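You operate a simulated robot arm through the tools that you are given. There is no shell and no other tool.

Carry out the task below with a simulated two-armed robot. There is one attempt and no reset: what you move stays moved.

Task
Wipe up the spill on the island top by the press with the yellow cloth and put it back.
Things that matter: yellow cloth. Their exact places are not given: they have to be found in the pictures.

The check looks at the end state, three seconds after you hand in, the way a careful person would. Anything else that was tipped, shoved, dropped, spilled or broken makes it a failure. Flat cloth is picked up by pressing the open fingertips on it (5 to 10 N) and closing them slowly along it; thin cloth reads only 2 to 8 mm in the jaws.

Robot
Two 7-joint arms with two-finger grippers on one trunk, on a base that drives. Base frame: it is fixed to the floor where the robot stands at the start and does not move with it; the origin is under the middle of the robot, x ahead of it, y to its left, z up. Readings come in m, rad, newtons and seconds.
The left shoulder is at the start at [0.099, 0.216, 1.091], the right one opposite. With the tool pointing down near the work surface each hand reaches from about 0.34 to 0.84 m from the robot's upright axis, wherever it stands, measured 20 degrees to its own side. Places, roughly: yellow cloth [2.5, -0.5, 1]. Payload 3.18 kg a hand.
The TCP of each hand is the grasp point between the finger pads, 0.03 m short of the fingertips. In the tool frame z runs along the fingers and y along their closing line. Largest opening 0.144 m; the body of the gripper starts 0.103 m behind the TCP.
Orientation is that of the tool frame in the base frame, as [roll, pitch, yaw] about the fixed x, y, z axes, in that order (R = Rz(yaw) Ry(pitch) Rx(roll)). With the fingers straight down and closing along the base's y, the tool's x points along the base's -x, its y along +y and its z along -z.

Tools
- The arms move only by the tool step_arm. It takes "left_increments", "right_increments" or both (then of equal length, played together; a hand with none holds still); each is a list of rows, each a list of 7 numbers: the shift along the base's x, y, z in m, then the turn, a rotation vector about the base's x, y, z in rad, then the opening, from 0 (shut) to 1 (fully open). In form: [[tx, ty, tz, rx, ry, rz, jaw], ...]. A call has 1 to 20 rows; each row shifts and turns the commanded pose from where the row before left it. Each row takes 0.2 s and may step no farther than 0.05 m and 0.15 rad from the row before; otherwise, or with a gripper value out of range, the whole call is refused. Where a pose cannot be reached the arm comes as near as it can. A force on the tool above 40 N (or 10 N above the force at the start of the call, whichever is more), or a blocked arm, ends the call early, and 0.2 s more pass. The fingers move at their own pace and stop on an object; they squeeze with about 45 N. The grip force told is the motor's: it shows also when the fingers shut on nothing. Time passes only in rows, and 0.2 s behind the last, so rows that do not move let the fingers close. It gives the time, the measured TCP pose, the force on the tool (base axes), the opening and the grip force at its end, in the units of the frame above (readings bear some noise), with the torque about the TCP (base axes, N m) and any sound that the robot's microphone picked up.
- Cameras (640 x 400 px; columns grow to the right, rows downward): "scene" is now at [0.2063, 0.0141, 1.2886]; the picture's right is [0.15, -0.99, 0.00], its down [-0.50, -0.08, -0.86] and it looks along [0.85, 0.13, -0.51] (base axes); focal length 278 px, centre (320, 200). "left" rides on the left gripper at [0.076, -0.016, -0.143] in its tool frame; the picture's right is [0.21, 0.98, 0.00], its down [-0.84, 0.18, -0.51] and it looks along [-0.50, 0.11, 0.86] (tool axes); focal length 218 px, centre (320, 200). "right" rides on the right gripper at [0.076, 0.016, -0.143] in its tool frame; the picture's right is [-0.21, 0.98, 0.00], its down [-0.84, -0.18, -0.51] and it looks along [-0.50, -0.11, 0.86] (tool axes); focal length 218 px, centre (320, 200).
- grab_frame(camera): a new picture of that camera. No time passes.
- raise_lower(by): slides the trunk up (or, below 0, down) by that many m; the arms and the scene camera ride with it, the base frame stays. It gives what a move gives, with no picture.
- roll_base(legs): drives the robot by 1 to 6 legs, each [ahead, left, turn to the left] in m, m and rad, along the robot's own axes; the way and the turn of a leg run together, so that a leg with both is an arc; at most 1.5 m and 3.142 rad a leg. The arms and the cameras ride along, it lands a little off, and it stops where it bumps. It gives what a move gives.
- pan_tilt(pan, tilt): turns the head with the scene camera to pan (to the left, within 1.396 rad either way) and tilt (down, from -0.506 to 1.204), counted from straight ahead of the robot. It gives what a move gives.
- measure_at(camera, pixels): there is no depth. For up to 12 entries [column, row, z] of the newest picture of that camera ("zoom" is the newest enlarged one), the place [x, y] in the base frame at which the ray of that pixel passes the height z, good to about 0.003 m. No time passes.
- inspect(camera, box): a new picture of the part [left, top, right, bottom] of that camera's present view, enlarged. No time passes.
- sign_off(): hands the job in; it is judged then, once.

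Leave the grippers open and the arms clear of the work at the hand-in unless told otherwise.

The tools are called after "Call:" as a command line: name --argument value ..., lists and objects as JSON in quotes. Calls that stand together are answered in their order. step_arm: Moves the arms, as the interface text tells. Its arguments: {"type":"object","properties":{"left_increments":{"type":"array"},"right_increments":{"type":"array"}},"required":[]} The other tools are called the same way: raise_lower (by) slides the trunk up or down; roll_base (legs) drives the base; pan_tilt (pan, tilt) turns the head that bears the scene camera; grab_frame (camera) takes a picture; measure_at (camera, pixels) gives the place at which the rays of pixels pass given heights; inspect (camera, box) takes an enlarged picture of a part of a camera's view; sign_off () hands the job in.

At the start:

```text
clock: 0.0
left_tcp_pos: [0.374, 0.1886, 1.0985]
left_ee_rot: [-3.141, 0.001, -3.139]
left_contact_force: [-1.0, 0.2, -0.4]
left_moment: [0.03, -0.02, -0.03]
left_opening: 0.144
left_finger_force: 0.0
right_tcp_pos: [0.4633, -0.1751, 1.0817]
right_ee_rot: [3.141, 0.0, 3.14]
right_contact_force: [0.3, -0.6, 0.6]
right_moment: [0.01, -0.01, -0.03]
right_opening: 0.1438
right_finger_force: 0.1
trunk travel left (down, up): [-0.175, 0.194]
robot x, y, heading: [-0.0011, -0.0017, 0.003]
head pan, tilt: [0.154, 0.531]
```

scene: 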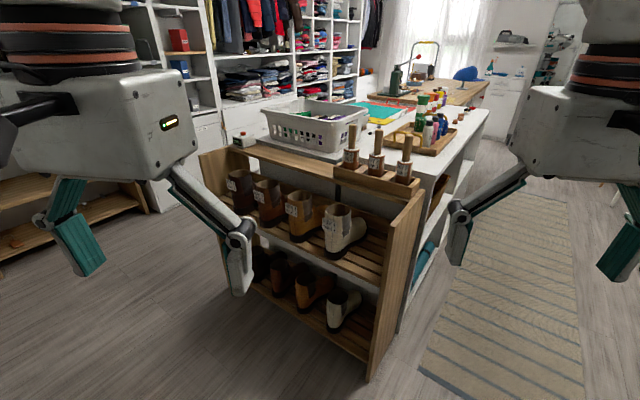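
right: 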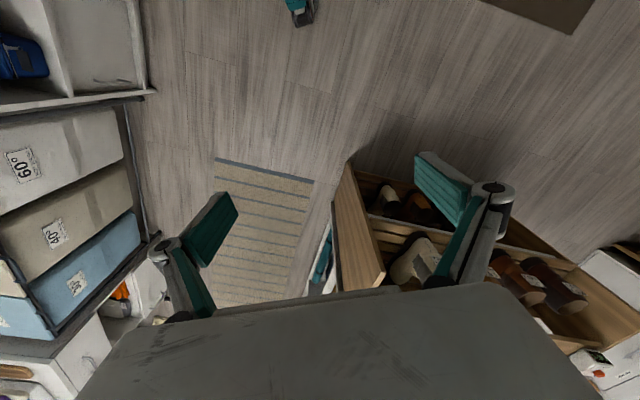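
left: 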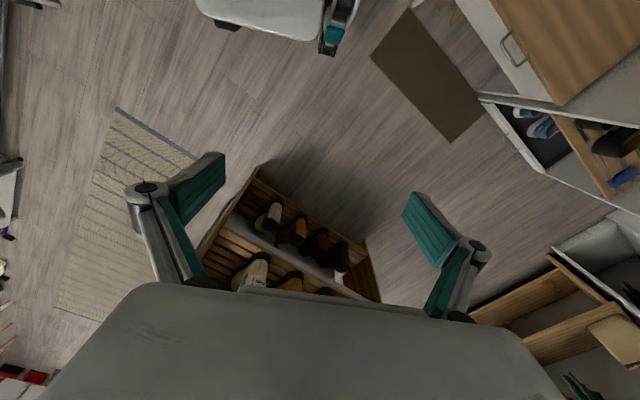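

I see the island (white top) ahead with a basket, bottles in a tray and a green cutting mat. A wooden table is behind it. I'll zoom in on the region around columns 240–500, rows 30–190 to find the press, the spill and the yellow cloth.

Call:
inspect --camera "scene" --box '[320, 40, 520, 165]'

Call:
inspect --camera "scene" --box '[360, 30, 460, 92]'

```text
3.20 times, centred on (420, 102) of scene
```

zoom: 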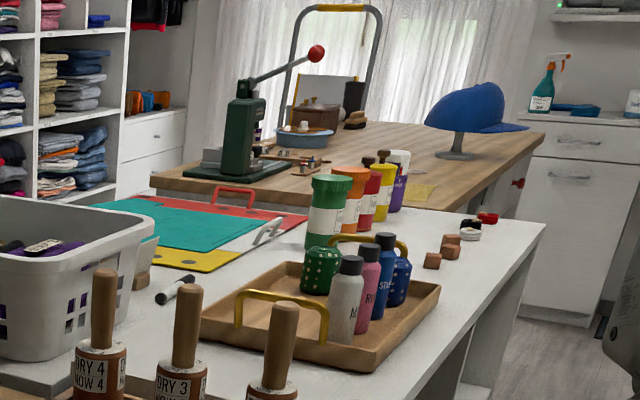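

```text
6.40 times, centred on (410, 61) of scene
```

zoom: 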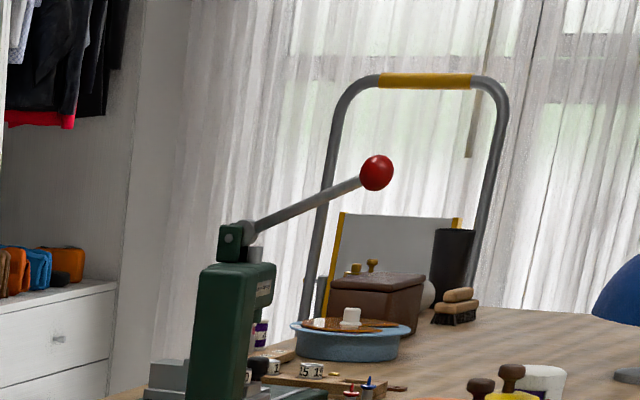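

The green press with the red lever knob stands on the wooden top at about (395,85). A yellow patch shows at about (450,100) behind the bottles, probably the cloth. I'll measure several places at likely heights.

Call:
measure_at --camera "scene" --pixels '[[450, 100, 0.9], [450, 100, 0.95], [450, 100, 1.0], [394, 96, 0.95], [490, 82, 0.95], [367, 94, 0.95], [430, 107, 0.95], [490, 109, 0.85], [490, 109, 0.9], [397, 330, 0.0], [370, 382, 0.0], [425, 130, 0.9]]'

Call:
inspect --camera "scene" --box '[420, 60, 520, 122]'

```text
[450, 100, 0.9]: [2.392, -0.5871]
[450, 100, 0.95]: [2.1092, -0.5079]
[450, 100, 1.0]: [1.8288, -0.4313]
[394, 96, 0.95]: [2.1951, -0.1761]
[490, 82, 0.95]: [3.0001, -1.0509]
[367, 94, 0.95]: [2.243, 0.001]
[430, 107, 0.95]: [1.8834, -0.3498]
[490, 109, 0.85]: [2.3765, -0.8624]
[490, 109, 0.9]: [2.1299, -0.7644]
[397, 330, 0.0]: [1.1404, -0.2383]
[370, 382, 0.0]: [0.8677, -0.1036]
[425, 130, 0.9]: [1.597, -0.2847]
```

```text
6.40 times, centred on (470, 91) of scene
```

zoom: 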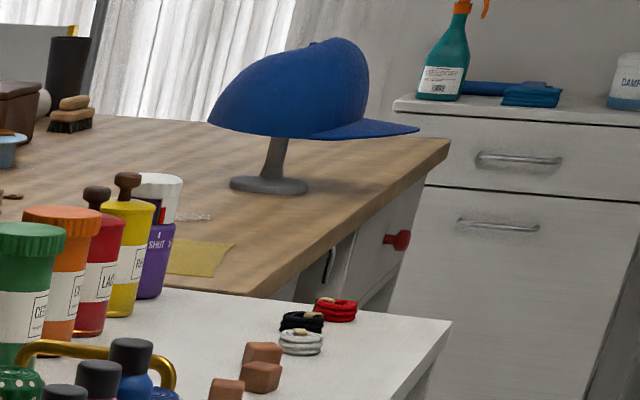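

The yellow cloth lies at about (451,100) near the near-right corner of the wooden top. There is a faint shine at about (450,94), maybe the spill. The aisle with the rug on the right looks like the way in, so I'll turn the head right and look at the free floor.

Call:
pan_tilt --pan -0.5 --tilt 0.5

Call:
grab_frame --camera "scene"

```text
clock: 1.0
left_tcp_pos: [0.3737, 0.1897, 1.0988]
left_ee_rot: [-3.139, -0.001, -3.139]
left_contact_force: [0.2, -0.2, -0.9]
left_moment: [-0.02, -0.01, -0.01]
left_opening: 0.1443
left_finger_force: 0.0
right_tcp_pos: [0.4631, -0.1751, 1.0806]
right_ee_rot: [-3.141, 0.0, 3.14]
right_contact_force: [0.8, 0.0, 0.5]
right_moment: [0.0, 0.01, -0.02]
right_opening: 0.1439
right_finger_force: 0.0
trunk travel left (down, up): [-0.175, 0.194]
robot x, y, heading: [0.0, 0.0013, -0.0]
head pan, tilt: [-0.499, 0.499]
```

```text
taken
```

scene: 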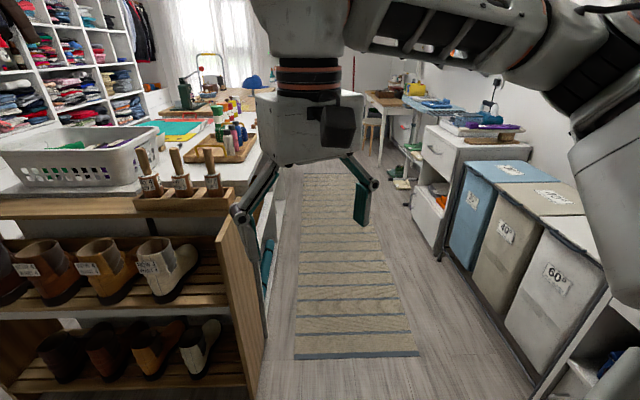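

The aisle with the rug runs between the shelf and table on the left and the laundry bins and cabinet on the right. I'll measure its edges on the floor.

Call:
measure_at --camera "scene" --pixels '[[258, 395, 0.0], [266, 330, 0.0], [295, 358, 0.0], [418, 355, 0.0], [304, 174, 0.0], [350, 174, 0.0], [440, 258, 0.0], [530, 380, 0.0], [412, 195, 0.0], [438, 248, 0.0], [272, 250, 0.0], [375, 165, 0.0]]'

Call:
inspect --camera "scene" --box '[160, 60, 460, 247]'

```text
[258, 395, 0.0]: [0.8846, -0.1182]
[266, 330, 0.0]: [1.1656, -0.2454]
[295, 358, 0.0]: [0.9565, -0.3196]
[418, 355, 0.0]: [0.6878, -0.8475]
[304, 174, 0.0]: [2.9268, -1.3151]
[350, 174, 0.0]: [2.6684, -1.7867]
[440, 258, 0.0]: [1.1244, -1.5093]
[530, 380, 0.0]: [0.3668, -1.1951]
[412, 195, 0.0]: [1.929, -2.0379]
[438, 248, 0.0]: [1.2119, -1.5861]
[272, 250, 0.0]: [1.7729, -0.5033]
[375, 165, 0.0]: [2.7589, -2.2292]
```

```text
2.13 times, centred on (310, 154) of scene
```

zoom: 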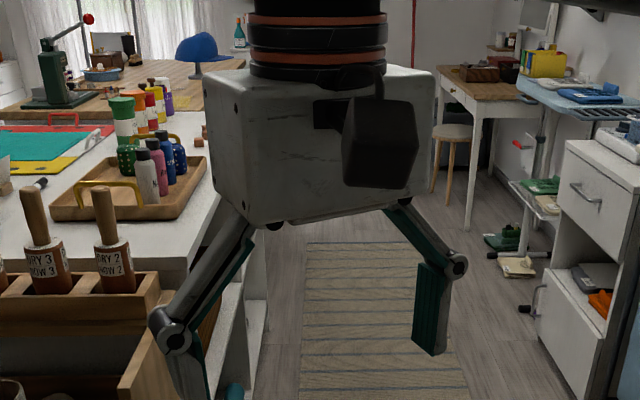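

The furniture is turned by about -0.45 rad against the base frame. The aisle is about 1.15 m wide: taking v as the distance to the left across it, the shelf edge is at v≈0.28 and the bins at v≈-0.88. Before driving I'll check how far my elbows and base stick out by looking left, right and down.

Call:
pan_tilt --pan -1.3 --tilt 0.7

Call:
grab_frame --camera "scene"

Call:
pan_tilt --pan 1.3 --tilt 0.7

Call:
grab_frame --camera "scene"

Call:
pan_tilt --pan 0.0 --tilt 1.2

Call:
grab_frame --camera "scene"

```text
clock: 2.2
left_tcp_pos: [0.3751, 0.1896, 1.0981]
left_ee_rot: [-3.141, 0.001, -3.139]
left_contact_force: [0.0, 0.6, -1.0]
left_moment: [-0.02, 0.0, -0.01]
left_opening: 0.144
left_finger_force: 0.1
right_tcp_pos: [0.4633, -0.1762, 1.0822]
right_ee_rot: [3.141, 0.002, -3.141]
right_contact_force: [0.3, -0.9, -0.9]
right_moment: [-0.01, 0.02, 0.01]
right_opening: 0.144
right_finger_force: 0.1
trunk travel left (down, up): [-0.175, 0.194]
robot x, y, heading: [-0.0028, -0.0005, -0.001]
head pan, tilt: [-1.3, 0.7]
```

```text
taken
```

scene: 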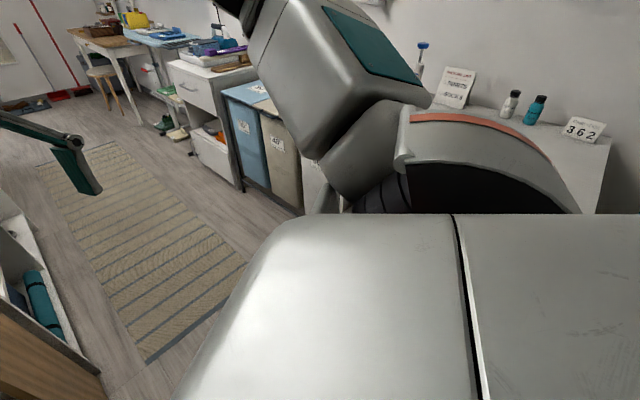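

```text
clock: 4.5
left_tcp_pos: [0.3728, 0.1873, 1.0988]
left_ee_rot: [-3.139, -0.001, -3.138]
left_contact_force: [0.0, 0.5, 0.1]
left_moment: [-0.02, -0.02, -0.02]
left_opening: 0.144
left_finger_force: 0.0
right_tcp_pos: [0.4622, -0.1761, 1.0818]
right_ee_rot: [3.141, 0.001, 3.141]
right_contact_force: [-1.0, -0.2, -0.3]
right_moment: [-0.01, 0.07, 0.05]
right_opening: 0.144
right_finger_force: 0.0
trunk travel left (down, up): [-0.175, 0.194]
robot x, y, heading: [-0.0, -0.0002, -0.0]
head pan, tilt: [1.3, 0.7]
```

```text
taken
```

scene: 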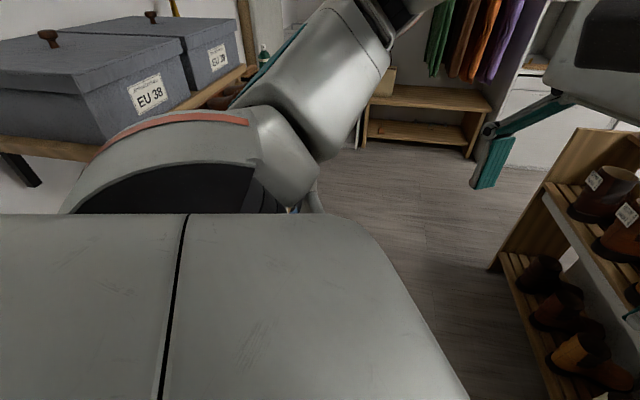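

```text
clock: 6.0
left_tcp_pos: [0.3738, 0.1892, 1.098]
left_ee_rot: [-3.139, -0.001, -3.139]
left_contact_force: [-0.6, -0.5, -0.2]
left_moment: [0.02, 0.02, 0.02]
left_opening: 0.1438
left_finger_force: 0.1
right_tcp_pos: [0.462, -0.1743, 1.0817]
right_ee_rot: [-3.139, 0.002, 3.141]
right_contact_force: [-0.5, 0.5, -0.4]
right_moment: [-0.03, 0.02, -0.02]
right_opening: 0.1439
right_finger_force: 0.1
trunk travel left (down, up): [-0.175, 0.194]
robot x, y, heading: [-0.003, 0.0006, 0.002]
head pan, tilt: [0.0, 1.201]
```

```text
taken
```

scene: 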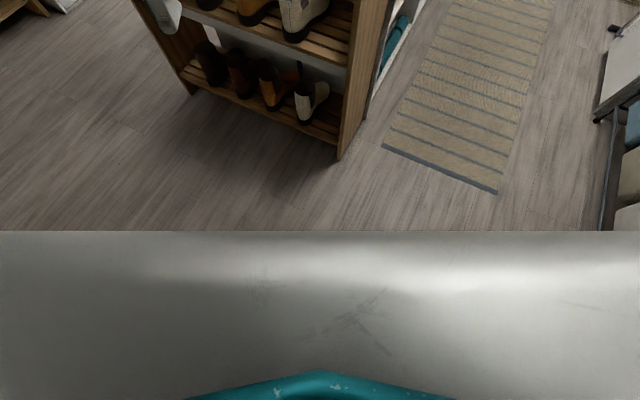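

The elbows point up and out, and the hands stay within about 0.5 m ahead. I'll turn right by 0.45 rad to line up with the aisle, then move ahead and a bit to the right towards its middle.

Call:
roll_base --legs '[[0, 0, -0.45], [0.6, -0.28, 0]]'

Call:
pan_tilt --pan 0.2 --tilt 0.5

Call:
grab_frame --camera "scene"

```text
clock: 10.9
left_tcp_pos: [0.8375, -0.4987, 1.0984]
left_ee_rot: [-3.14, 0.0, 2.705]
left_contact_force: [-0.1, -0.7, 0.0]
left_moment: [-0.01, 0.03, -0.02]
left_opening: 0.1438
left_finger_force: 0.1
right_tcp_pos: [0.7617, -0.866, 1.0823]
right_ee_rot: [-3.142, 0.0, 2.701]
right_contact_force: [-0.4, 0.4, -0.1]
right_moment: [-0.01, 0.07, 0.01]
right_opening: 0.144
right_finger_force: 0.1
trunk travel left (down, up): [-0.175, 0.194]
robot x, y, heading: [0.4171, -0.5116, -0.441]
head pan, tilt: [0.0, 1.201]
```

```text
clock: 12.0
left_tcp_pos: [0.8363, -0.4977, 1.0984]
left_ee_rot: [-3.138, 0.001, 2.706]
left_contact_force: [0.0, -0.6, 0.2]
left_moment: [-0.01, 0.0, 0.0]
left_opening: 0.1438
left_finger_force: 0.0
right_tcp_pos: [0.7631, -0.8666, 1.0821]
right_ee_rot: [-3.14, 0.0, 2.702]
right_contact_force: [-1.4, -0.8, 0.3]
right_moment: [0.01, 0.0, 0.03]
right_opening: 0.1439
right_finger_force: 0.1
trunk travel left (down, up): [-0.175, 0.194]
robot x, y, heading: [0.4153, -0.5078, -0.443]
head pan, tilt: [0.201, 0.499]
```

```text
taken
```

scene: 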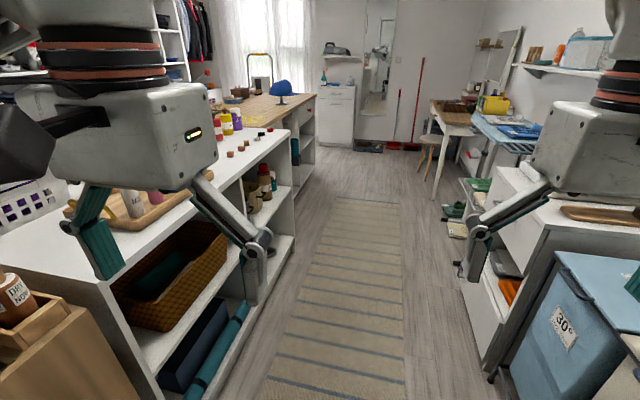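

The aisle ahead is free. The tall cart at right (its front corner at about (488,378)) and the table's foot line at left (from about (255,290) to (297,240)) bound it, so I'll measure both.

Call:
measure_at --camera "scene" --pixels '[[488, 380, 0.0], [462, 275, 0.0], [297, 240, 0.0], [240, 318, 0.0], [314, 180, 0.0], [445, 220, 0.0], [435, 195, 0.0], [290, 135, 0.9], [289, 130, 0.9], [315, 95, 0.9], [265, 122, 0.9], [272, 127, 0.9]]'

Call:
inspect --camera "scene" --box '[200, 60, 340, 148]'

```text
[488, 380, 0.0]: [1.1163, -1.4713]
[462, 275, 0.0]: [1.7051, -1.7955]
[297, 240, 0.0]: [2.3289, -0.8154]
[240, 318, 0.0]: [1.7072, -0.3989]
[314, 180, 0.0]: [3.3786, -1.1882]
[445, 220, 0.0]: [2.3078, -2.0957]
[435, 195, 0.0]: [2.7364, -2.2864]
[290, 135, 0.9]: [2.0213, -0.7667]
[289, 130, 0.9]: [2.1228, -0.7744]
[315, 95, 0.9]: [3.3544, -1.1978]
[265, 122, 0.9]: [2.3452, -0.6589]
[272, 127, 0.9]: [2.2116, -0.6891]
```

```text
4.55 times, centred on (270, 104) of scene
```

zoom: 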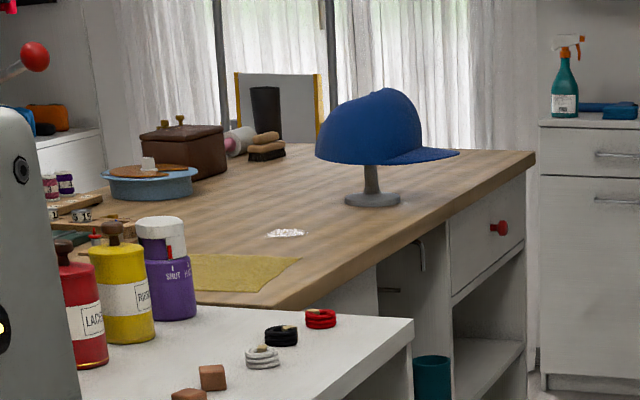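

The cloth lies at the near edge of the wooden top, in the zoom around (235,272). Just beyond it at zoom (286,233) is a shiny puddle, and the hat stand is beyond that. Nothing blocks the aisle, so I'll measure the puddle and then drive 1.5 m ahead.

Call:
measure_at --camera "zoom" --pixels '[[286, 233, 0.9], [265, 305, 0.9], [300, 260, 0.9], [195, 290, 0.9], [530, 155, 0.9], [372, 200, 0.9]]'

Call:
roll_base --legs '[[1.5, 0, 0]]'

Call:
pan_tilt --pan 0.9 --tilt 0.5

Call:
grab_frame --camera "scene"

```text
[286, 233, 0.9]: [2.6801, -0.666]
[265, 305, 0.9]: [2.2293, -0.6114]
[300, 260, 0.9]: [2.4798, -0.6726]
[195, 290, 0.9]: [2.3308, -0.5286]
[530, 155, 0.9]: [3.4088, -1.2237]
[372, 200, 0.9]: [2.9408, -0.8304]
```

```text
clock: 19.6
left_tcp_pos: [2.2485, -1.0676, 1.0981]
left_ee_rot: [-3.139, 0.0, 2.781]
left_contact_force: [0.0, -0.6, 0.0]
left_moment: [-0.02, -0.03, 0.03]
left_opening: 0.144
left_finger_force: 0.1
right_tcp_pos: [2.2008, -1.4386, 1.0817]
right_ee_rot: [3.141, 0.001, 2.777]
right_contact_force: [0.6, 0.0, -0.5]
right_moment: [-0.01, 0.04, 0.02]
right_opening: 0.1441
right_finger_force: 0.0
trunk travel left (down, up): [-0.175, 0.194]
robot x, y, heading: [1.8357, -1.1094, -0.365]
head pan, tilt: [0.201, 0.499]
```

```text
clock: 20.7
left_tcp_pos: [2.2478, -1.068, 1.0979]
left_ee_rot: [3.142, 0.0, 2.781]
left_contact_force: [0.5, 0.3, 0.0]
left_moment: [0.0, 0.02, -0.01]
left_opening: 0.144
left_finger_force: 0.0
right_tcp_pos: [2.2005, -1.4387, 1.0806]
right_ee_rot: [-3.141, -0.001, 2.776]
right_contact_force: [0.3, 0.1, 0.4]
right_moment: [-0.03, 0.03, -0.01]
right_opening: 0.1443
right_finger_force: 0.1
trunk travel left (down, up): [-0.175, 0.194]
robot x, y, heading: [1.8291, -1.1088, -0.362]
head pan, tilt: [0.901, 0.499]
```

```text
taken
```

scene: 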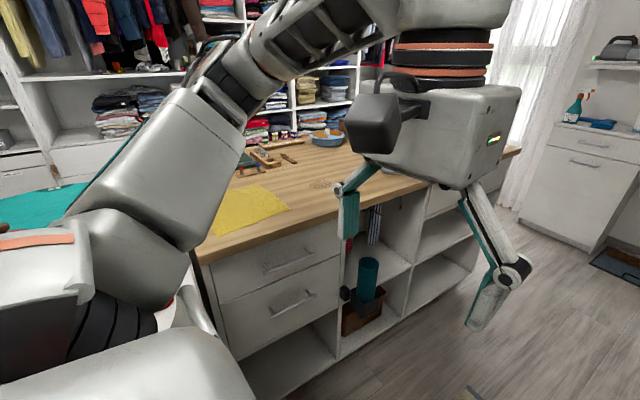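

The robot now stands at (1.83,-1.11) with heading -0.36. The yellow cloth is at about (248,208) and the puddle at about (318,184). I'll measure them at several heights to fix the height of the top by comparing with the earlier view.

Call:
measure_at --camera "scene" --pixels '[[318, 184, 0.85], [318, 184, 0.9], [318, 184, 0.95], [270, 188, 0.9], [289, 209, 0.9], [289, 209, 0.85], [289, 209, 0.95], [220, 232, 0.9], [215, 215, 0.9]]'

Call:
inspect --camera "scene" --box '[190, 110, 390, 235]'

```text
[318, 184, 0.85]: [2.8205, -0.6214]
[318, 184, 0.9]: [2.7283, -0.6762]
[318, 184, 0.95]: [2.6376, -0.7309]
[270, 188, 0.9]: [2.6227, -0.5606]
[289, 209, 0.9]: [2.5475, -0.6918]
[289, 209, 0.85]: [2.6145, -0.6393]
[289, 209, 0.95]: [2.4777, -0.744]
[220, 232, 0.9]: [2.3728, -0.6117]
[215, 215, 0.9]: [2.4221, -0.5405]
```

```text
3.20 times, centred on (290, 172) of scene
```

zoom: 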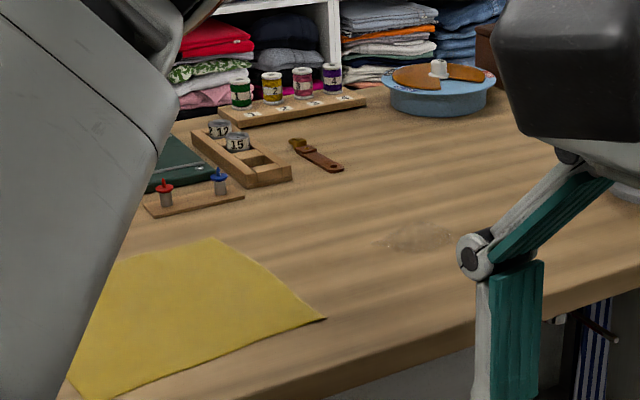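

By comparing the two views the top is near z≈0.90. The cloth is centred at about (2.48,-0.60) and the puddle at about (2.71,-0.68). I want to face the island from about 0.5 m off and use the right arm. First I'll raise both hands so that they clear anything on the tables while turning.

Call:
step_arm --left_increments '[[0, 0, 0.05, 0, 0, 0, 1], [0, 0, 0.05, 0, 0, 0, 1], [0, 0, 0.05, 0, 0, 0, 1]]' --right_increments '[[0, 0, 0.05, 0, 0, 0, 1], [0, 0, 0.05, 0, 0, 0, 1], [0, 0, 0.05, 0, 0, 0, 1]]'

Call:
roll_base --legs '[[0.29, -0.126, 0], [0, 0, 1.48]]'

Call:
pan_tilt --pan 0.0 --tilt 0.7

Call:
grab_frame --camera "scene"

Call:
grab_frame --camera "right"

Call:
grab_frame --camera "left"

```text
clock: 21.5
left_tcp_pos: [2.2425, -1.0634, 1.2515]
left_ee_rot: [-3.139, 0.003, 2.78]
left_contact_force: [-0.3, 0.7, 0.4]
left_moment: [-0.09, -0.07, 0.0]
left_opening: 0.1441
left_finger_force: 0.0
right_tcp_pos: [2.1952, -1.4355, 1.2313]
right_ee_rot: [-3.141, 0.004, 2.779]
right_contact_force: [-0.4, 0.0, 0.0]
right_moment: [-0.01, -0.05, -0.03]
right_opening: 0.1437
right_finger_force: 0.0
trunk travel left (down, up): [-0.175, 0.194]
robot x, y, heading: [1.8334, -1.1091, -0.365]
head pan, tilt: [0.901, 0.499]
```

```text
clock: 27.2
left_tcp_pos: [2.0687, -0.9214, 1.2494]
left_ee_rot: [-3.14, 0.0, -2.06]
left_contact_force: [-0.6, 0.3, -0.6]
left_moment: [-0.02, -0.03, -0.01]
left_opening: 0.1439
left_finger_force: 0.0
right_tcp_pos: [2.4332, -1.0147, 1.2304]
right_ee_rot: [-3.141, 0.0, -2.061]
right_contact_force: [0.5, -0.8, -0.8]
right_moment: [0.0, -0.03, 0.0]
right_opening: 0.1439
right_finger_force: 0.1
trunk travel left (down, up): [-0.175, 0.194]
robot x, y, heading: [2.064, -1.3401, 1.081]
head pan, tilt: [0.901, 0.499]
```

```text
clock: 28.4
left_tcp_pos: [2.0689, -0.9213, 1.2494]
left_ee_rot: [-3.139, -0.002, -2.061]
left_contact_force: [0.7, 0.5, -0.1]
left_moment: [-0.02, 0.0, -0.01]
left_opening: 0.144
left_finger_force: 0.0
right_tcp_pos: [2.4318, -1.0147, 1.2295]
right_ee_rot: [3.141, 0.001, -2.062]
right_contact_force: [-0.1, -1.0, -0.4]
right_moment: [-0.04, 0.03, 0.0]
right_opening: 0.1439
right_finger_force: 0.1
trunk travel left (down, up): [-0.175, 0.194]
robot x, y, heading: [2.0605, -1.3398, 1.08]
head pan, tilt: [0.0, 0.7]
```

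```text
taken
```

scene: 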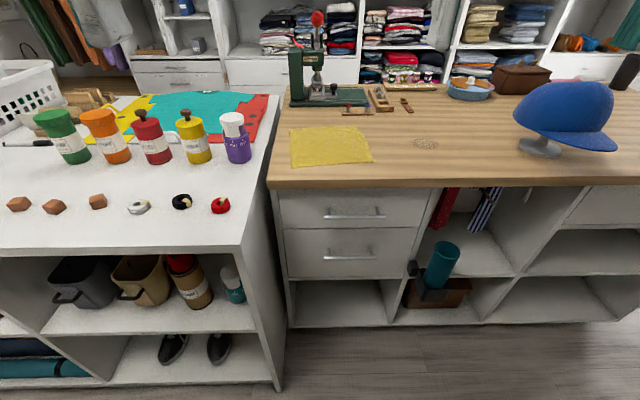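

```text
taken
```

right: 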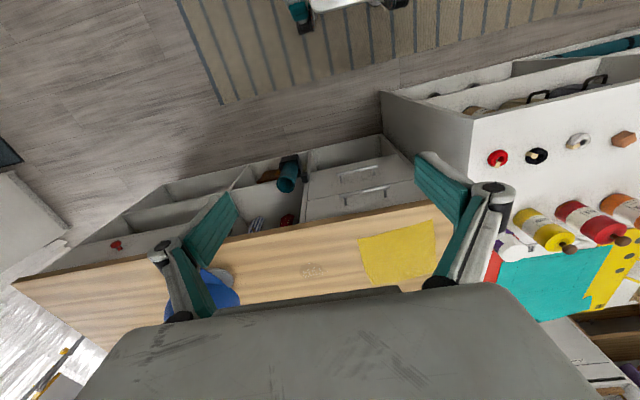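

```text
taken
```

left: 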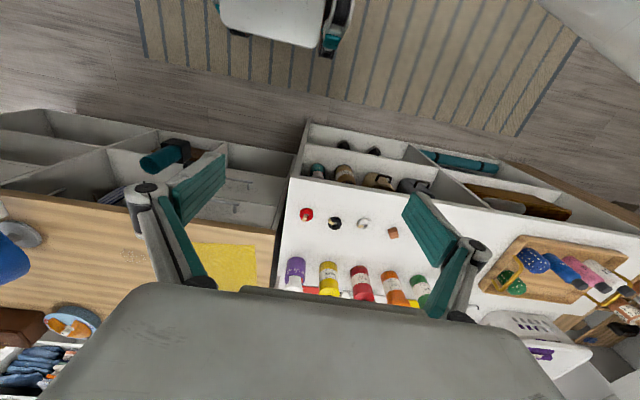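

Now I have a clear view. The cloth is at (330,147), the puddle at (426,143), the press at (315,80) with its base about (290–370, 88–106), and the hat at (565,115). I'll zoom in and measure.

Call:
inspect --camera "scene" --box '[260, 80, 480, 217]'

Call:
measure_at --camera "scene" --pixels '[[289, 128, 0.9], [362, 126, 0.9], [373, 161, 0.9], [291, 168, 0.9], [426, 143, 0.9], [426, 143, 0.95], [426, 143, 0.85], [270, 183, 0.9], [636, 176, 0.9], [540, 148, 0.9], [345, 110, 0.9], [370, 104, 0.9]]'

```text
2.91 times, centred on (370, 148) of scene
```

zoom: 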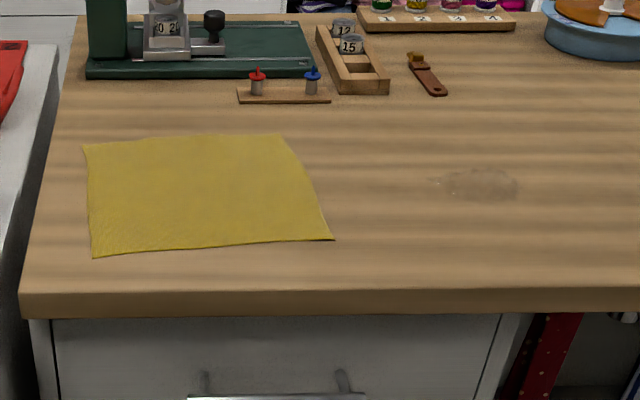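

```text
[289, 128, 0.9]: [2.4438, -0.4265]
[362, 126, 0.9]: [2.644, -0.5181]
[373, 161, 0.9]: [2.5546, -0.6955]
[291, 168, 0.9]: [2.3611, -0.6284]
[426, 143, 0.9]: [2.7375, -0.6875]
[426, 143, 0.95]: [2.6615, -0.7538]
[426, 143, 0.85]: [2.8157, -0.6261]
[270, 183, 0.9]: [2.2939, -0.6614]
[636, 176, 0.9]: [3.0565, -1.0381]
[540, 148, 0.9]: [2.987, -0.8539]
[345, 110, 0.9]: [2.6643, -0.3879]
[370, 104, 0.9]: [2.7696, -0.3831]
```

The cloth is about 0.21 by 0.20 m with corners near (2.44,-0.43), (2.64,-0.52), (2.55,-0.70) and (2.36,-0.63). The puddle is at about (2.74,-0.69). Next I'll measure the white table's corner, the puddle's outline, the hat and the press parts, to choose where to stand.

Call:
measure_at --camera "zoom" --pixels '[[428, 182, 0.9], [520, 188, 0.9], [480, 165, 0.9], [475, 202, 0.9], [240, 103, 0.9], [330, 103, 0.9], [388, 93, 0.9], [436, 96, 0.9], [25, 305, 0.88], [308, 78, 0.9]]'

Call:
measure_at --camera "scene" --pixels '[[238, 250, 0.88], [281, 388, 0.0], [290, 326, 0.0], [620, 318, 0.0], [0, 252, 0.88], [515, 118, 1.0], [615, 150, 1.0], [220, 208, 0.9]]'

```text
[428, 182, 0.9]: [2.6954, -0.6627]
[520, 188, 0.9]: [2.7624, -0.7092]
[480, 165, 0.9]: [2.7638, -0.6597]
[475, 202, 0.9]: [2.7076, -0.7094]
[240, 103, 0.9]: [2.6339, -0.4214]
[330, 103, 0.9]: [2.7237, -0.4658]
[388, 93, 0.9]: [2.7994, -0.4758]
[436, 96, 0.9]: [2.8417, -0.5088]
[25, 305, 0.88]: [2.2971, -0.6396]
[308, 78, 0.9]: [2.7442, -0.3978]
```

```text
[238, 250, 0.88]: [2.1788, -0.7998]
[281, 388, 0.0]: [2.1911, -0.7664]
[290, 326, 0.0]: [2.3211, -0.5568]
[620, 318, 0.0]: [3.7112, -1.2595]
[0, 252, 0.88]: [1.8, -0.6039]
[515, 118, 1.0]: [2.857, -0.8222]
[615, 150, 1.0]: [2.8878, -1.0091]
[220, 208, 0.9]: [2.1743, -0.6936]
```

The white table juts out to about v=0.23 at u≤2.31 (u along the aisle), so I'll stand farther right and use the left arm. The target is u≈2.72, about 0.43 m back from the island edge. The hat (left edge around u=2.93) would then be under my idle right hand, so I'll first raise that hand 0.1 m and pull it back 0.1 m, then drive.

Call:
step_arm --right_increments '[[-0.0157, -0.0294, 0.0333, 0, 0, 0, 1], [-0.0157, -0.0294, 0.0333, 0, 0, 0, 1], [-0.0157, -0.0294, 0.0333, 0, 0, 0, 1]]'

Call:
roll_base --legs '[[0, -0.271, 0.04], [0.27, 0, 0]]'

Call:
grab_frame --camera "scene"

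Call:
grab_frame --camera "left"

Call:
grab_frame --camera "right"

```text
clock: 29.2
left_tcp_pos: [2.0679, -0.9218, 1.2491]
left_ee_rot: [-3.141, 0.0, -2.06]
left_contact_force: [-0.2, -0.8, -0.4]
left_moment: [0.0, -0.03, -0.02]
left_opening: 0.144
left_finger_force: 0.0
right_tcp_pos: [2.3686, -1.1057, 1.3086]
right_ee_rot: [3.141, 0.001, -2.064]
right_contact_force: [0.1, -0.8, 0.2]
right_moment: [-0.01, -0.03, 0.0]
right_opening: 0.1439
right_finger_force: 0.1
right hand out of reach, approached as far as the arm can: row 2, 3
trunk travel left (down, up): [-0.175, 0.194]
robot x, y, heading: [2.0613, -1.3404, 1.082]
head pan, tilt: [0.0, 0.7]
```

```text
clock: 33.7
left_tcp_pos: [2.4061, -0.7998, 1.2492]
left_ee_rot: [-3.141, 0.0, -2.011]
left_contact_force: [0.5, -0.8, -0.1]
left_moment: [-0.03, 0.0, -0.01]
left_opening: 0.1441
left_finger_force: 0.0
right_tcp_pos: [2.7147, -0.9692, 1.3087]
right_ee_rot: [3.14, 0.001, -2.014]
right_contact_force: [0.3, 0.7, 0.5]
right_moment: [-0.01, -0.02, -0.02]
right_opening: 0.1443
right_finger_force: 0.0
trunk travel left (down, up): [-0.175, 0.194]
robot x, y, heading: [2.4153, -1.2184, 1.127]
head pan, tilt: [0.0, 0.7]
```

```text
taken
```

scene: 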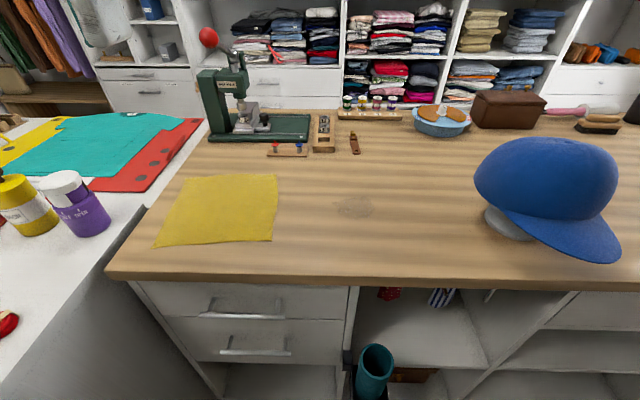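

```text
taken
```

left: 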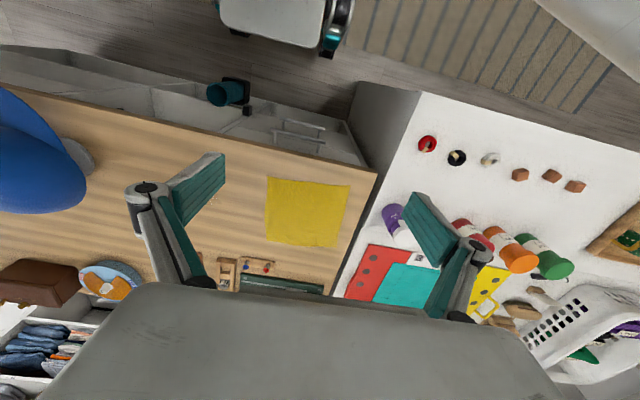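

```text
taken
```

right: 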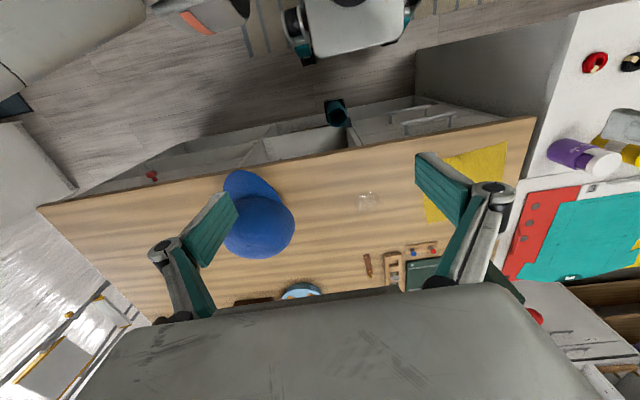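

I'm in place at (2.415,-1.218), heading 1.127. The scene view shows cloth corners at about (185,177), (276,174), (271,240), (155,247) and the puddle at (356,207). The left hand camera also sees the cloth, so I'll measure from both to pin down the height.

Call:
measure_at --camera "scene" --pixels '[[185, 177, 0.9], [276, 174, 0.9], [271, 240, 0.9], [155, 247, 0.9], [356, 207, 0.9], [271, 240, 0.87], [271, 240, 0.93], [106, 274, 0.9], [106, 274, 0.93], [106, 274, 0.87], [276, 174, 0.93], [276, 174, 0.87]]'

Call:
measure_at --camera "left" --pixels '[[267, 177, 0.9], [350, 185, 0.9], [338, 247, 0.9], [266, 240, 0.9], [267, 177, 0.87], [267, 177, 0.93], [376, 173, 0.9], [376, 173, 0.87], [376, 173, 0.93], [266, 240, 0.93], [266, 240, 0.87]]'

Call:
inspect --camera "scene" --box '[300, 165, 420, 240]'

```text
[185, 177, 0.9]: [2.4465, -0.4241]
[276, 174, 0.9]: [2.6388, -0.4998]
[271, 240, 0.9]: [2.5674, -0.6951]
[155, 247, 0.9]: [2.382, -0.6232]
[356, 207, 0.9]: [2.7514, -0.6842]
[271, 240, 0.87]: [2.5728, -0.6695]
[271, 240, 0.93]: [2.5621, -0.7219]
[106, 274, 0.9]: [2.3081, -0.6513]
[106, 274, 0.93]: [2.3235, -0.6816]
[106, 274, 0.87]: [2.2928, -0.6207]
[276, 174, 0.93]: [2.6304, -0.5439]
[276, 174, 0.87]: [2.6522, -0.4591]
```

```text
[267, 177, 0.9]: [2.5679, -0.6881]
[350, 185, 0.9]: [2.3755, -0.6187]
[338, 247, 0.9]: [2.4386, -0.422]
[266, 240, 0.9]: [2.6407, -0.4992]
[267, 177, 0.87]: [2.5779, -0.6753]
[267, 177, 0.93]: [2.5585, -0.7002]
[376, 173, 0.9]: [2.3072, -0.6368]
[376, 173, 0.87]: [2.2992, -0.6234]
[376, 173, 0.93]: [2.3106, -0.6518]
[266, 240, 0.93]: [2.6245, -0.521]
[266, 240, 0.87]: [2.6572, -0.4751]
```

```text
5.33 times, centred on (360, 202) of scene
```

zoom: 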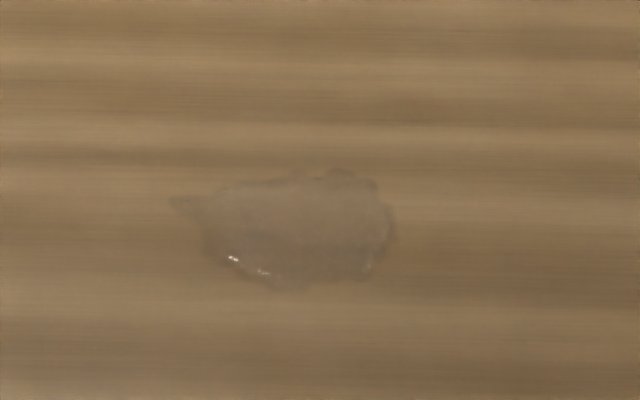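

Both cameras agree at z=0.90. The cloth's centre is about (2.507,-0.559) and its right edge's middle about (2.604,-0.596). I plan to pinch it about 0.06 m inside that right edge, at (2.548,-0.574), closing along the cloth's own direction. First I'll move the left hand above that place with the jaws at about 0.07 m.

Call:
measure_at --camera "zoom" --pixels '[[172, 203, 0.9], [395, 235, 0.9], [340, 170, 0.9], [290, 288, 0.9], [210, 195, 0.9], [225, 265, 0.9], [375, 270, 0.9], [375, 185, 0.9]]'

Call:
step_arm --left_increments '[[0.0237, 0.0377, -0.02, 0, 0, 0.0117, 0.486], [0.0237, 0.0377, -0.02, 0, 0, 0.0117, 0.486], [0.0237, 0.0377, -0.02, 0, 0, 0.0117, 0.486], [0.0237, 0.0377, -0.02, 0, 0, 0.0117, 0.486], [0.0237, 0.0377, -0.02, 0, 0, 0.0117, 0.486], [0.0237, 0.0377, -0.02, 0, 0, 0.0117, 0.486]]'

Call:
grab_frame --camera "left"

Call:
grab_frame --camera "scene"

```text
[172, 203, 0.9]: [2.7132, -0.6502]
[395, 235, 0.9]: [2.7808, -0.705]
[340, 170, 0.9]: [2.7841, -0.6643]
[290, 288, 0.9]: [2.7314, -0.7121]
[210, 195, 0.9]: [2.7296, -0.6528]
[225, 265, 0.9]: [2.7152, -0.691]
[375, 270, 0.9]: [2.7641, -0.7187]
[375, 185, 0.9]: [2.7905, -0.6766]
```

```text
clock: 35.1
left_tcp_pos: [2.5399, -0.5905, 1.142]
left_ee_rot: [-3.136, 0.006, -1.942]
left_contact_force: [0.2, -0.6, -0.4]
left_moment: [0.05, -0.01, 0.03]
left_opening: 0.0697
left_finger_force: 0.1
left hand out of reach, approached as far as the arm can: row 6
right_tcp_pos: [2.7134, -0.9709, 1.3094]
right_ee_rot: [3.14, 0.003, -2.012]
right_contact_force: [0.1, -0.3, 0.2]
right_moment: [0.08, -0.05, 0.0]
right_opening: 0.1439
right_finger_force: 0.1
trunk travel left (down, up): [-0.175, 0.194]
robot x, y, heading: [2.4205, -1.2154, 1.125]
head pan, tilt: [0.0, 0.7]
```

```text
taken
```

left: 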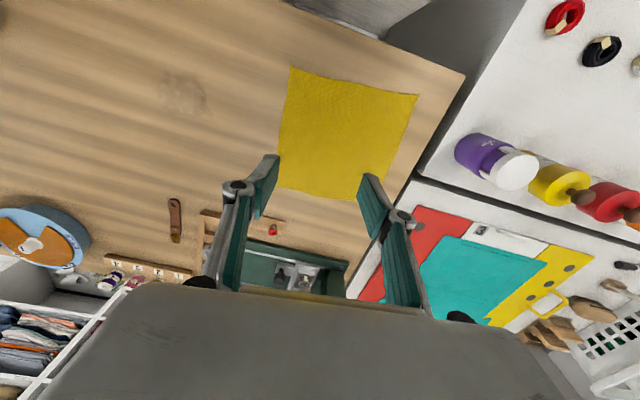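

```text
taken
```

scene: 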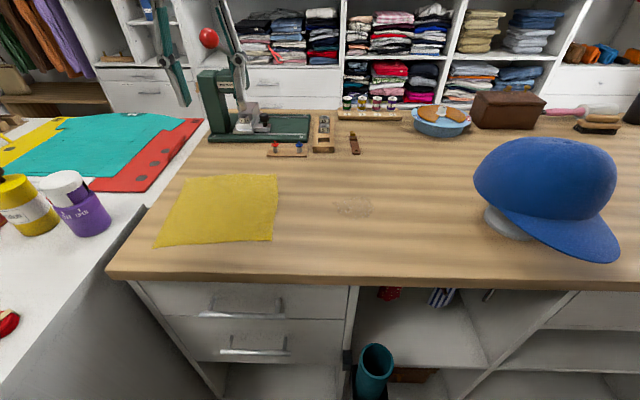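

The hand is above the cloth's right part, slightly short because of reach at this height (measured (2.540,-0.591,1.142)). Going lower should gain reach, so I'll descend to about z≈1.0 and look again.

Call:
step_arm --left_increments '[[0, 0.002, -0.045, 0, 0, 0, 0.486], [0, 0.002, -0.045, 0, 0, 0, 0.486], [0, 0.002, -0.045, 0, 0, 0, 0.486]]'

Call:
grab_frame --camera "left"

Call:
grab_frame --camera "scene"

```text
clock: 35.9
left_tcp_pos: [2.5338, -0.5805, 1.0012]
left_ee_rot: [-3.14, -0.001, -1.942]
left_contact_force: [-0.3, -0.6, -0.3]
left_moment: [-0.05, -0.01, -0.01]
left_opening: 0.07
left_finger_force: 0.1
right_tcp_pos: [2.7148, -0.9676, 1.307]
right_ee_rot: [3.14, 0.001, -2.015]
right_contact_force: [0.2, -0.1, -0.4]
right_moment: [-0.03, 0.0, 0.02]
right_opening: 0.1442
right_finger_force: 0.0
trunk travel left (down, up): [-0.175, 0.194]
robot x, y, heading: [2.4158, -1.2154, 1.133]
head pan, tilt: [0.0, 0.7]
```

```text
taken
```

left: 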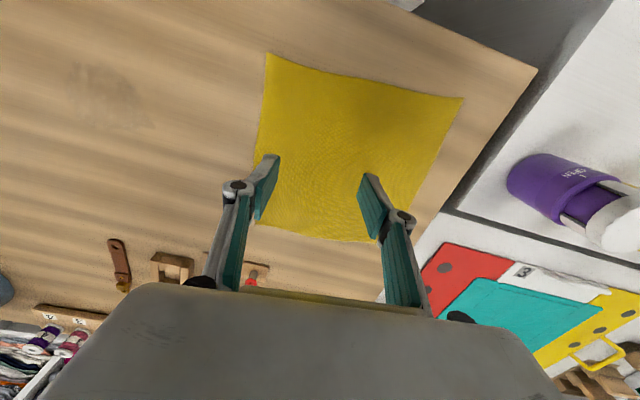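

```text
taken
```

scene: 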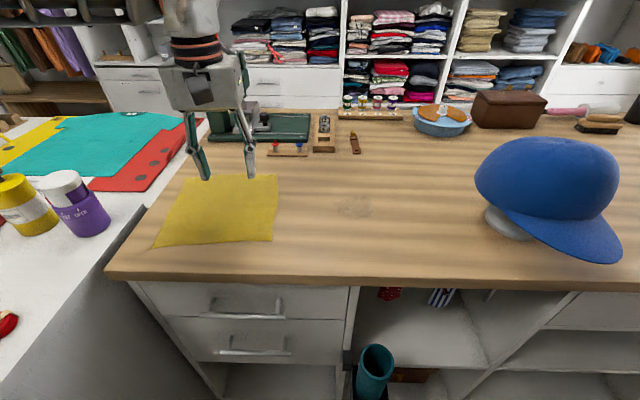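

The fingers are over the cloth at (2.534,-0.581,1.001), in the left camera at about (265,165) and (370,190). I'll shift 1.4 cm towards the right edge and descend to tips about 1 cm above the cloth.

Call:
step_arm --left_increments '[[0.012, 0.006, -0.02, 0, 0, 0, 0.486], [0.002, 0, -0.02, 0, 0, 0, 0.486], [0, 0, -0.02, 0, 0, 0, 0.486], [0, 0, 0, 0, 0, 0, 0.486]]'

Call:
grab_frame --camera "left"

Call:
inspect --camera "scene" --box '[130, 120, 330, 245]'

```text
clock: 36.9
left_tcp_pos: [2.5471, -0.5783, 0.9438]
left_ee_rot: [-3.141, 0.0, -1.941]
left_contact_force: [-0.5, 0.3, 0.2]
left_moment: [-0.01, 0.06, -0.01]
left_opening: 0.0701
left_finger_force: 0.1
right_tcp_pos: [2.7141, -0.9709, 1.3083]
right_ee_rot: [3.14, 0.002, -2.014]
right_contact_force: [-0.9, -0.7, 0.9]
right_moment: [0.05, 0.03, 0.02]
right_opening: 0.1441
right_finger_force: 0.0
trunk travel left (down, up): [-0.175, 0.194]
robot x, y, heading: [2.4183, -1.2187, 1.121]
head pan, tilt: [0.0, 0.7]
```

```text
taken
```

left: 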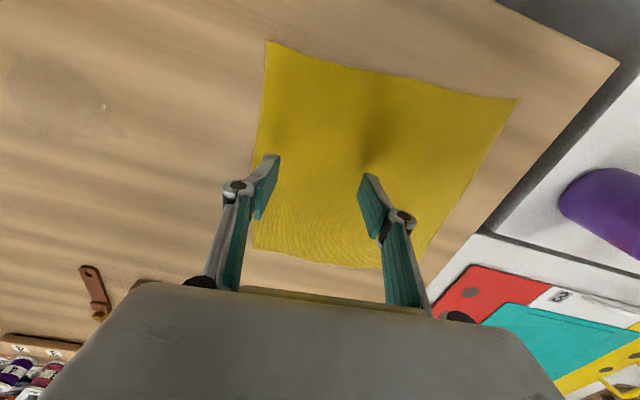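

```text
3.20 times, centred on (230, 182) of scene
```

zoom: 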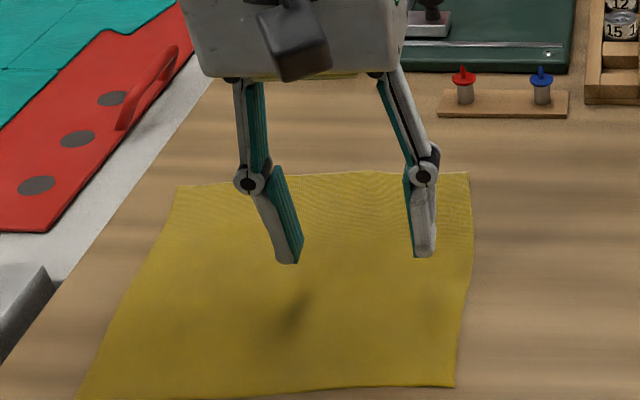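

The tips hang just above the cloth, both inside it. I'll lower slowly to touch and read the force.

Call:
step_arm --left_increments '[[0, 0.002, -0.004, 0, 0, 0, 0.486], [0, 0.002, -0.004, 0, 0, 0, 0.486], [0, 0, -0.004, 0, 0, 0, 0.486], [0, 0, 0, 0, 0, 0, 0.486]]'

```text
clock: 37.9
left_tcp_pos: [2.5499, -0.5755, 0.931]
left_ee_rot: [-3.139, 0.001, -1.942]
left_contact_force: [0.5, 0.5, 0.0]
left_moment: [-0.01, 0.03, 0.0]
left_opening: 0.07
left_finger_force: 0.0
right_tcp_pos: [2.715, -0.9691, 1.3087]
right_ee_rot: [3.141, 0.003, -2.014]
right_contact_force: [0.2, -0.7, -0.2]
right_moment: [0.0, -0.03, 0.0]
right_opening: 0.1437
right_finger_force: 0.0
trunk travel left (down, up): [-0.175, 0.194]
robot x, y, heading: [2.4152, -1.2143, 1.126]
head pan, tilt: [0.0, 0.7]
```

No force yet at z=0.931. I'll keep lowering by 2 mm steps.

Call:
step_arm --left_increments '[[0, 0, -0.002, 0, 0, 0, 0.486], [0, 0, -0.001, 0, 0, 0, 0.486], [0, 0, 0, 0, 0, 0, 0.486]]'

```text
clock: 38.7
left_tcp_pos: [2.55, -0.5748, 0.9286]
left_ee_rot: [-3.14, 0.001, -1.942]
left_contact_force: [0.1, 0.3, 0.0]
left_moment: [-0.02, -0.03, -0.01]
left_opening: 0.0696
left_finger_force: 0.0
right_tcp_pos: [2.7138, -0.9696, 1.3083]
right_ee_rot: [3.141, 0.004, -2.014]
right_contact_force: [0.8, 0.8, 0.1]
right_moment: [-0.02, 0.01, 0.01]
right_opening: 0.1439
right_finger_force: 0.1
trunk travel left (down, up): [-0.175, 0.194]
robot x, y, heading: [2.4186, -1.2173, 1.131]
head pan, tilt: [0.0, 0.7]
```

Still free at z=0.9286. I'll go down another 4 mm in 1 mm steps.

Call:
step_arm --left_increments '[[0, 0, -0.001, 0, 0, 0, 0.486], [0, 0, -0.001, 0, 0, 0, 0.486], [0, 0, -0.001, 0, 0, 0, 0.486], [0, 0, 0, 0, 0, 0, 0.486]]'

```text
clock: 39.7
left_tcp_pos: [2.5491, -0.5768, 0.9256]
left_ee_rot: [-3.14, 0.0, -1.941]
left_contact_force: [0.0, 0.0, 0.1]
left_moment: [0.03, -0.02, -0.03]
left_opening: 0.0697
left_finger_force: 0.0
right_tcp_pos: [2.7142, -0.9695, 1.3079]
right_ee_rot: [3.14, 0.002, -2.014]
right_contact_force: [0.3, -0.5, -0.5]
right_moment: [-0.03, -0.02, 0.02]
right_opening: 0.1439
right_finger_force: 0.0
trunk travel left (down, up): [-0.175, 0.194]
robot x, y, heading: [2.4204, -1.2173, 1.13]
head pan, tilt: [0.0, 0.7]
```

Still no contact at z=0.9256. I'll look closely from the scene camera at how far the tips are above the cloth.

Call:
inspect --camera "scene" --box '[170, 150, 290, 225]'

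```text
5.33 times, centred on (230, 188) of scene
```

zoom: 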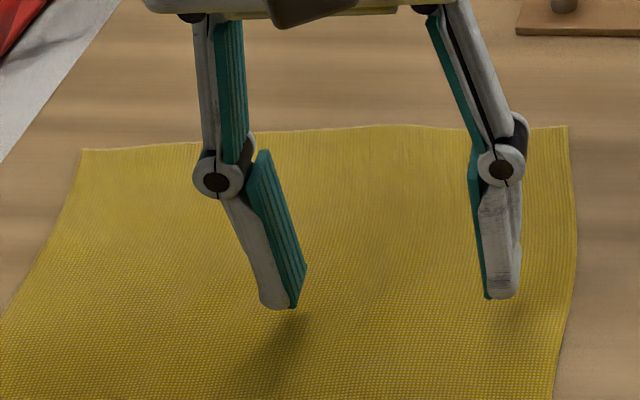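

The shadows show a gap still of several millimetres. I'll lower by 1.5 mm per row, four rows.

Call:
step_arm --left_increments '[[0, 0, -0.0015, 0, 0, 0, 0.486], [0, 0, -0.0015, 0, 0, 0, 0.486], [0, 0, -0.0015, 0, 0, 0, 0.486], [0, 0, 0, 0, 0, 0, 0.486]]'

```text
clock: 40.7
left_tcp_pos: [2.5498, -0.5758, 0.9208]
left_ee_rot: [-3.14, 0.0, -1.94]
left_contact_force: [0.2, 0.1, 0.2]
left_moment: [0.02, 0.02, -0.02]
left_opening: 0.0701
left_finger_force: 0.1
right_tcp_pos: [2.7142, -0.969, 1.3084]
right_ee_rot: [3.139, 0.003, -2.014]
right_contact_force: [-0.1, 0.1, -0.7]
right_moment: [-0.01, 0.01, -0.01]
right_opening: 0.1439
right_finger_force: 0.1
trunk travel left (down, up): [-0.175, 0.194]
robot x, y, heading: [2.4174, -1.2195, 1.127]
head pan, tilt: [0.0, 0.7]
```

No force yet at z=0.9208. I'll continue with three more 1.5 mm rows.

Call:
step_arm --left_increments '[[0, 0, -0.0015, 0, 0, 0, 0.486], [0, 0, -0.0015, 0, 0, 0, 0.486], [0, 0, 0, 0, 0, 0, 0.486]]'

Call:
inspect --camera "scene" --box '[170, 150, 290, 225]'

```text
clock: 41.5
left_tcp_pos: [2.5503, -0.5762, 0.9186]
left_ee_rot: [-3.141, 0.001, -1.941]
left_contact_force: [-1.1, -0.5, -0.8]
left_moment: [-0.02, 0.03, 0.04]
left_opening: 0.0698
left_finger_force: 0.0
right_tcp_pos: [2.7136, -0.9688, 1.3079]
right_ee_rot: [3.139, 0.001, -2.013]
right_contact_force: [-0.5, 0.1, -0.6]
right_moment: [-0.02, -0.01, -0.05]
right_opening: 0.1442
right_finger_force: 0.0
trunk travel left (down, up): [-0.175, 0.194]
robot x, y, heading: [2.4223, -1.2161, 1.128]
head pan, tilt: [0.0, 0.7]
```

```text
5.33 times, centred on (230, 188) of scene
```

zoom: 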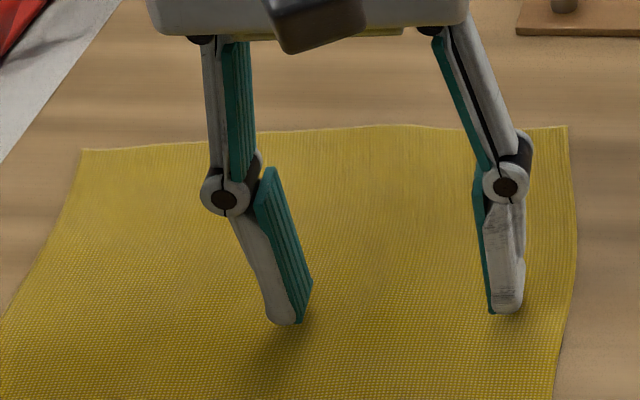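

The tips still cast shadows slightly apart from them. I'll use the tip pixels (285,322) and (507,312) to estimate the real tip height.

Call:
measure_at --camera "zoom" --pixels '[[285, 322, 0.88], [285, 322, 0.89], [285, 322, 0.9], [285, 322, 0.91], [507, 312, 0.88], [507, 312, 0.89], [507, 312, 0.9], [507, 312, 0.91]]'

```text
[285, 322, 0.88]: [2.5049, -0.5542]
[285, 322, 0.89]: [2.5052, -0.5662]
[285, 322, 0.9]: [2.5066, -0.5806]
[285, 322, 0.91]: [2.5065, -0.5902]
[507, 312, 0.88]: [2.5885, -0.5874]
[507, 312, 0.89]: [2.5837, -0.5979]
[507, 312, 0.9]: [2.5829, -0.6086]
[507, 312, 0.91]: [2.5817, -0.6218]
```

The tips are at about z≈0.89, so the top must lie slightly lower than 0.90. I'll continue down in 1 mm rows, watching the force.

Call:
step_arm --left_increments '[[0, 0, -0.001, 0, 0, 0, 0.486], [0, 0, -0.001, 0, 0, 0, 0.486], [0, 0, -0.001, 0, 0, 0, 0.486], [0, 0, 0, 0, 0, 0, 0.486]]'

```text
clock: 42.5
left_tcp_pos: [2.5511, -0.577, 0.917]
left_ee_rot: [-3.14, 0.0, -1.939]
left_contact_force: [-0.6, 1.2, 0.8]
left_moment: [-0.03, -0.01, 0.0]
left_opening: 0.0696
left_finger_force: 0.1
right_tcp_pos: [2.7142, -0.968, 1.3075]
right_ee_rot: [3.139, 0.002, -2.015]
right_contact_force: [0.1, -0.5, 0.0]
right_moment: [0.02, 0.0, 0.0]
right_opening: 0.144
right_finger_force: 0.0
trunk travel left (down, up): [-0.175, 0.194]
robot x, y, heading: [2.4217, -1.2171, 1.124]
head pan, tilt: [0.0, 0.7]
```

The hand moved only 1.6 mm for a 3 mm command with 0.8 N upward, so contact is starting. I'll press 2 mm more.

Call:
step_arm --left_increments '[[0, 0, -0.001, 0, 0, 0, 0.486], [0, 0, -0.001, 0, 0, 0, 0.486], [0, 0, 0, 0, 0, 0, 0.486]]'

```text
clock: 43.3
left_tcp_pos: [2.5493, -0.5746, 0.9145]
left_ee_rot: [-3.14, 0.001, -1.942]
left_contact_force: [0.6, -0.2, -0.1]
left_moment: [-0.01, 0.01, 0.01]
left_opening: 0.07
left_finger_force: 0.0
right_tcp_pos: [2.714, -0.9685, 1.3058]
right_ee_rot: [3.14, 0.001, -2.015]
right_contact_force: [0.4, -1.3, 0.0]
right_moment: [-0.01, 0.01, 0.01]
right_opening: 0.1441
right_finger_force: 0.1
trunk travel left (down, up): [-0.175, 0.194]
robot x, y, heading: [2.4198, -1.2178, 1.125]
head pan, tilt: [0.0, 0.7]
```

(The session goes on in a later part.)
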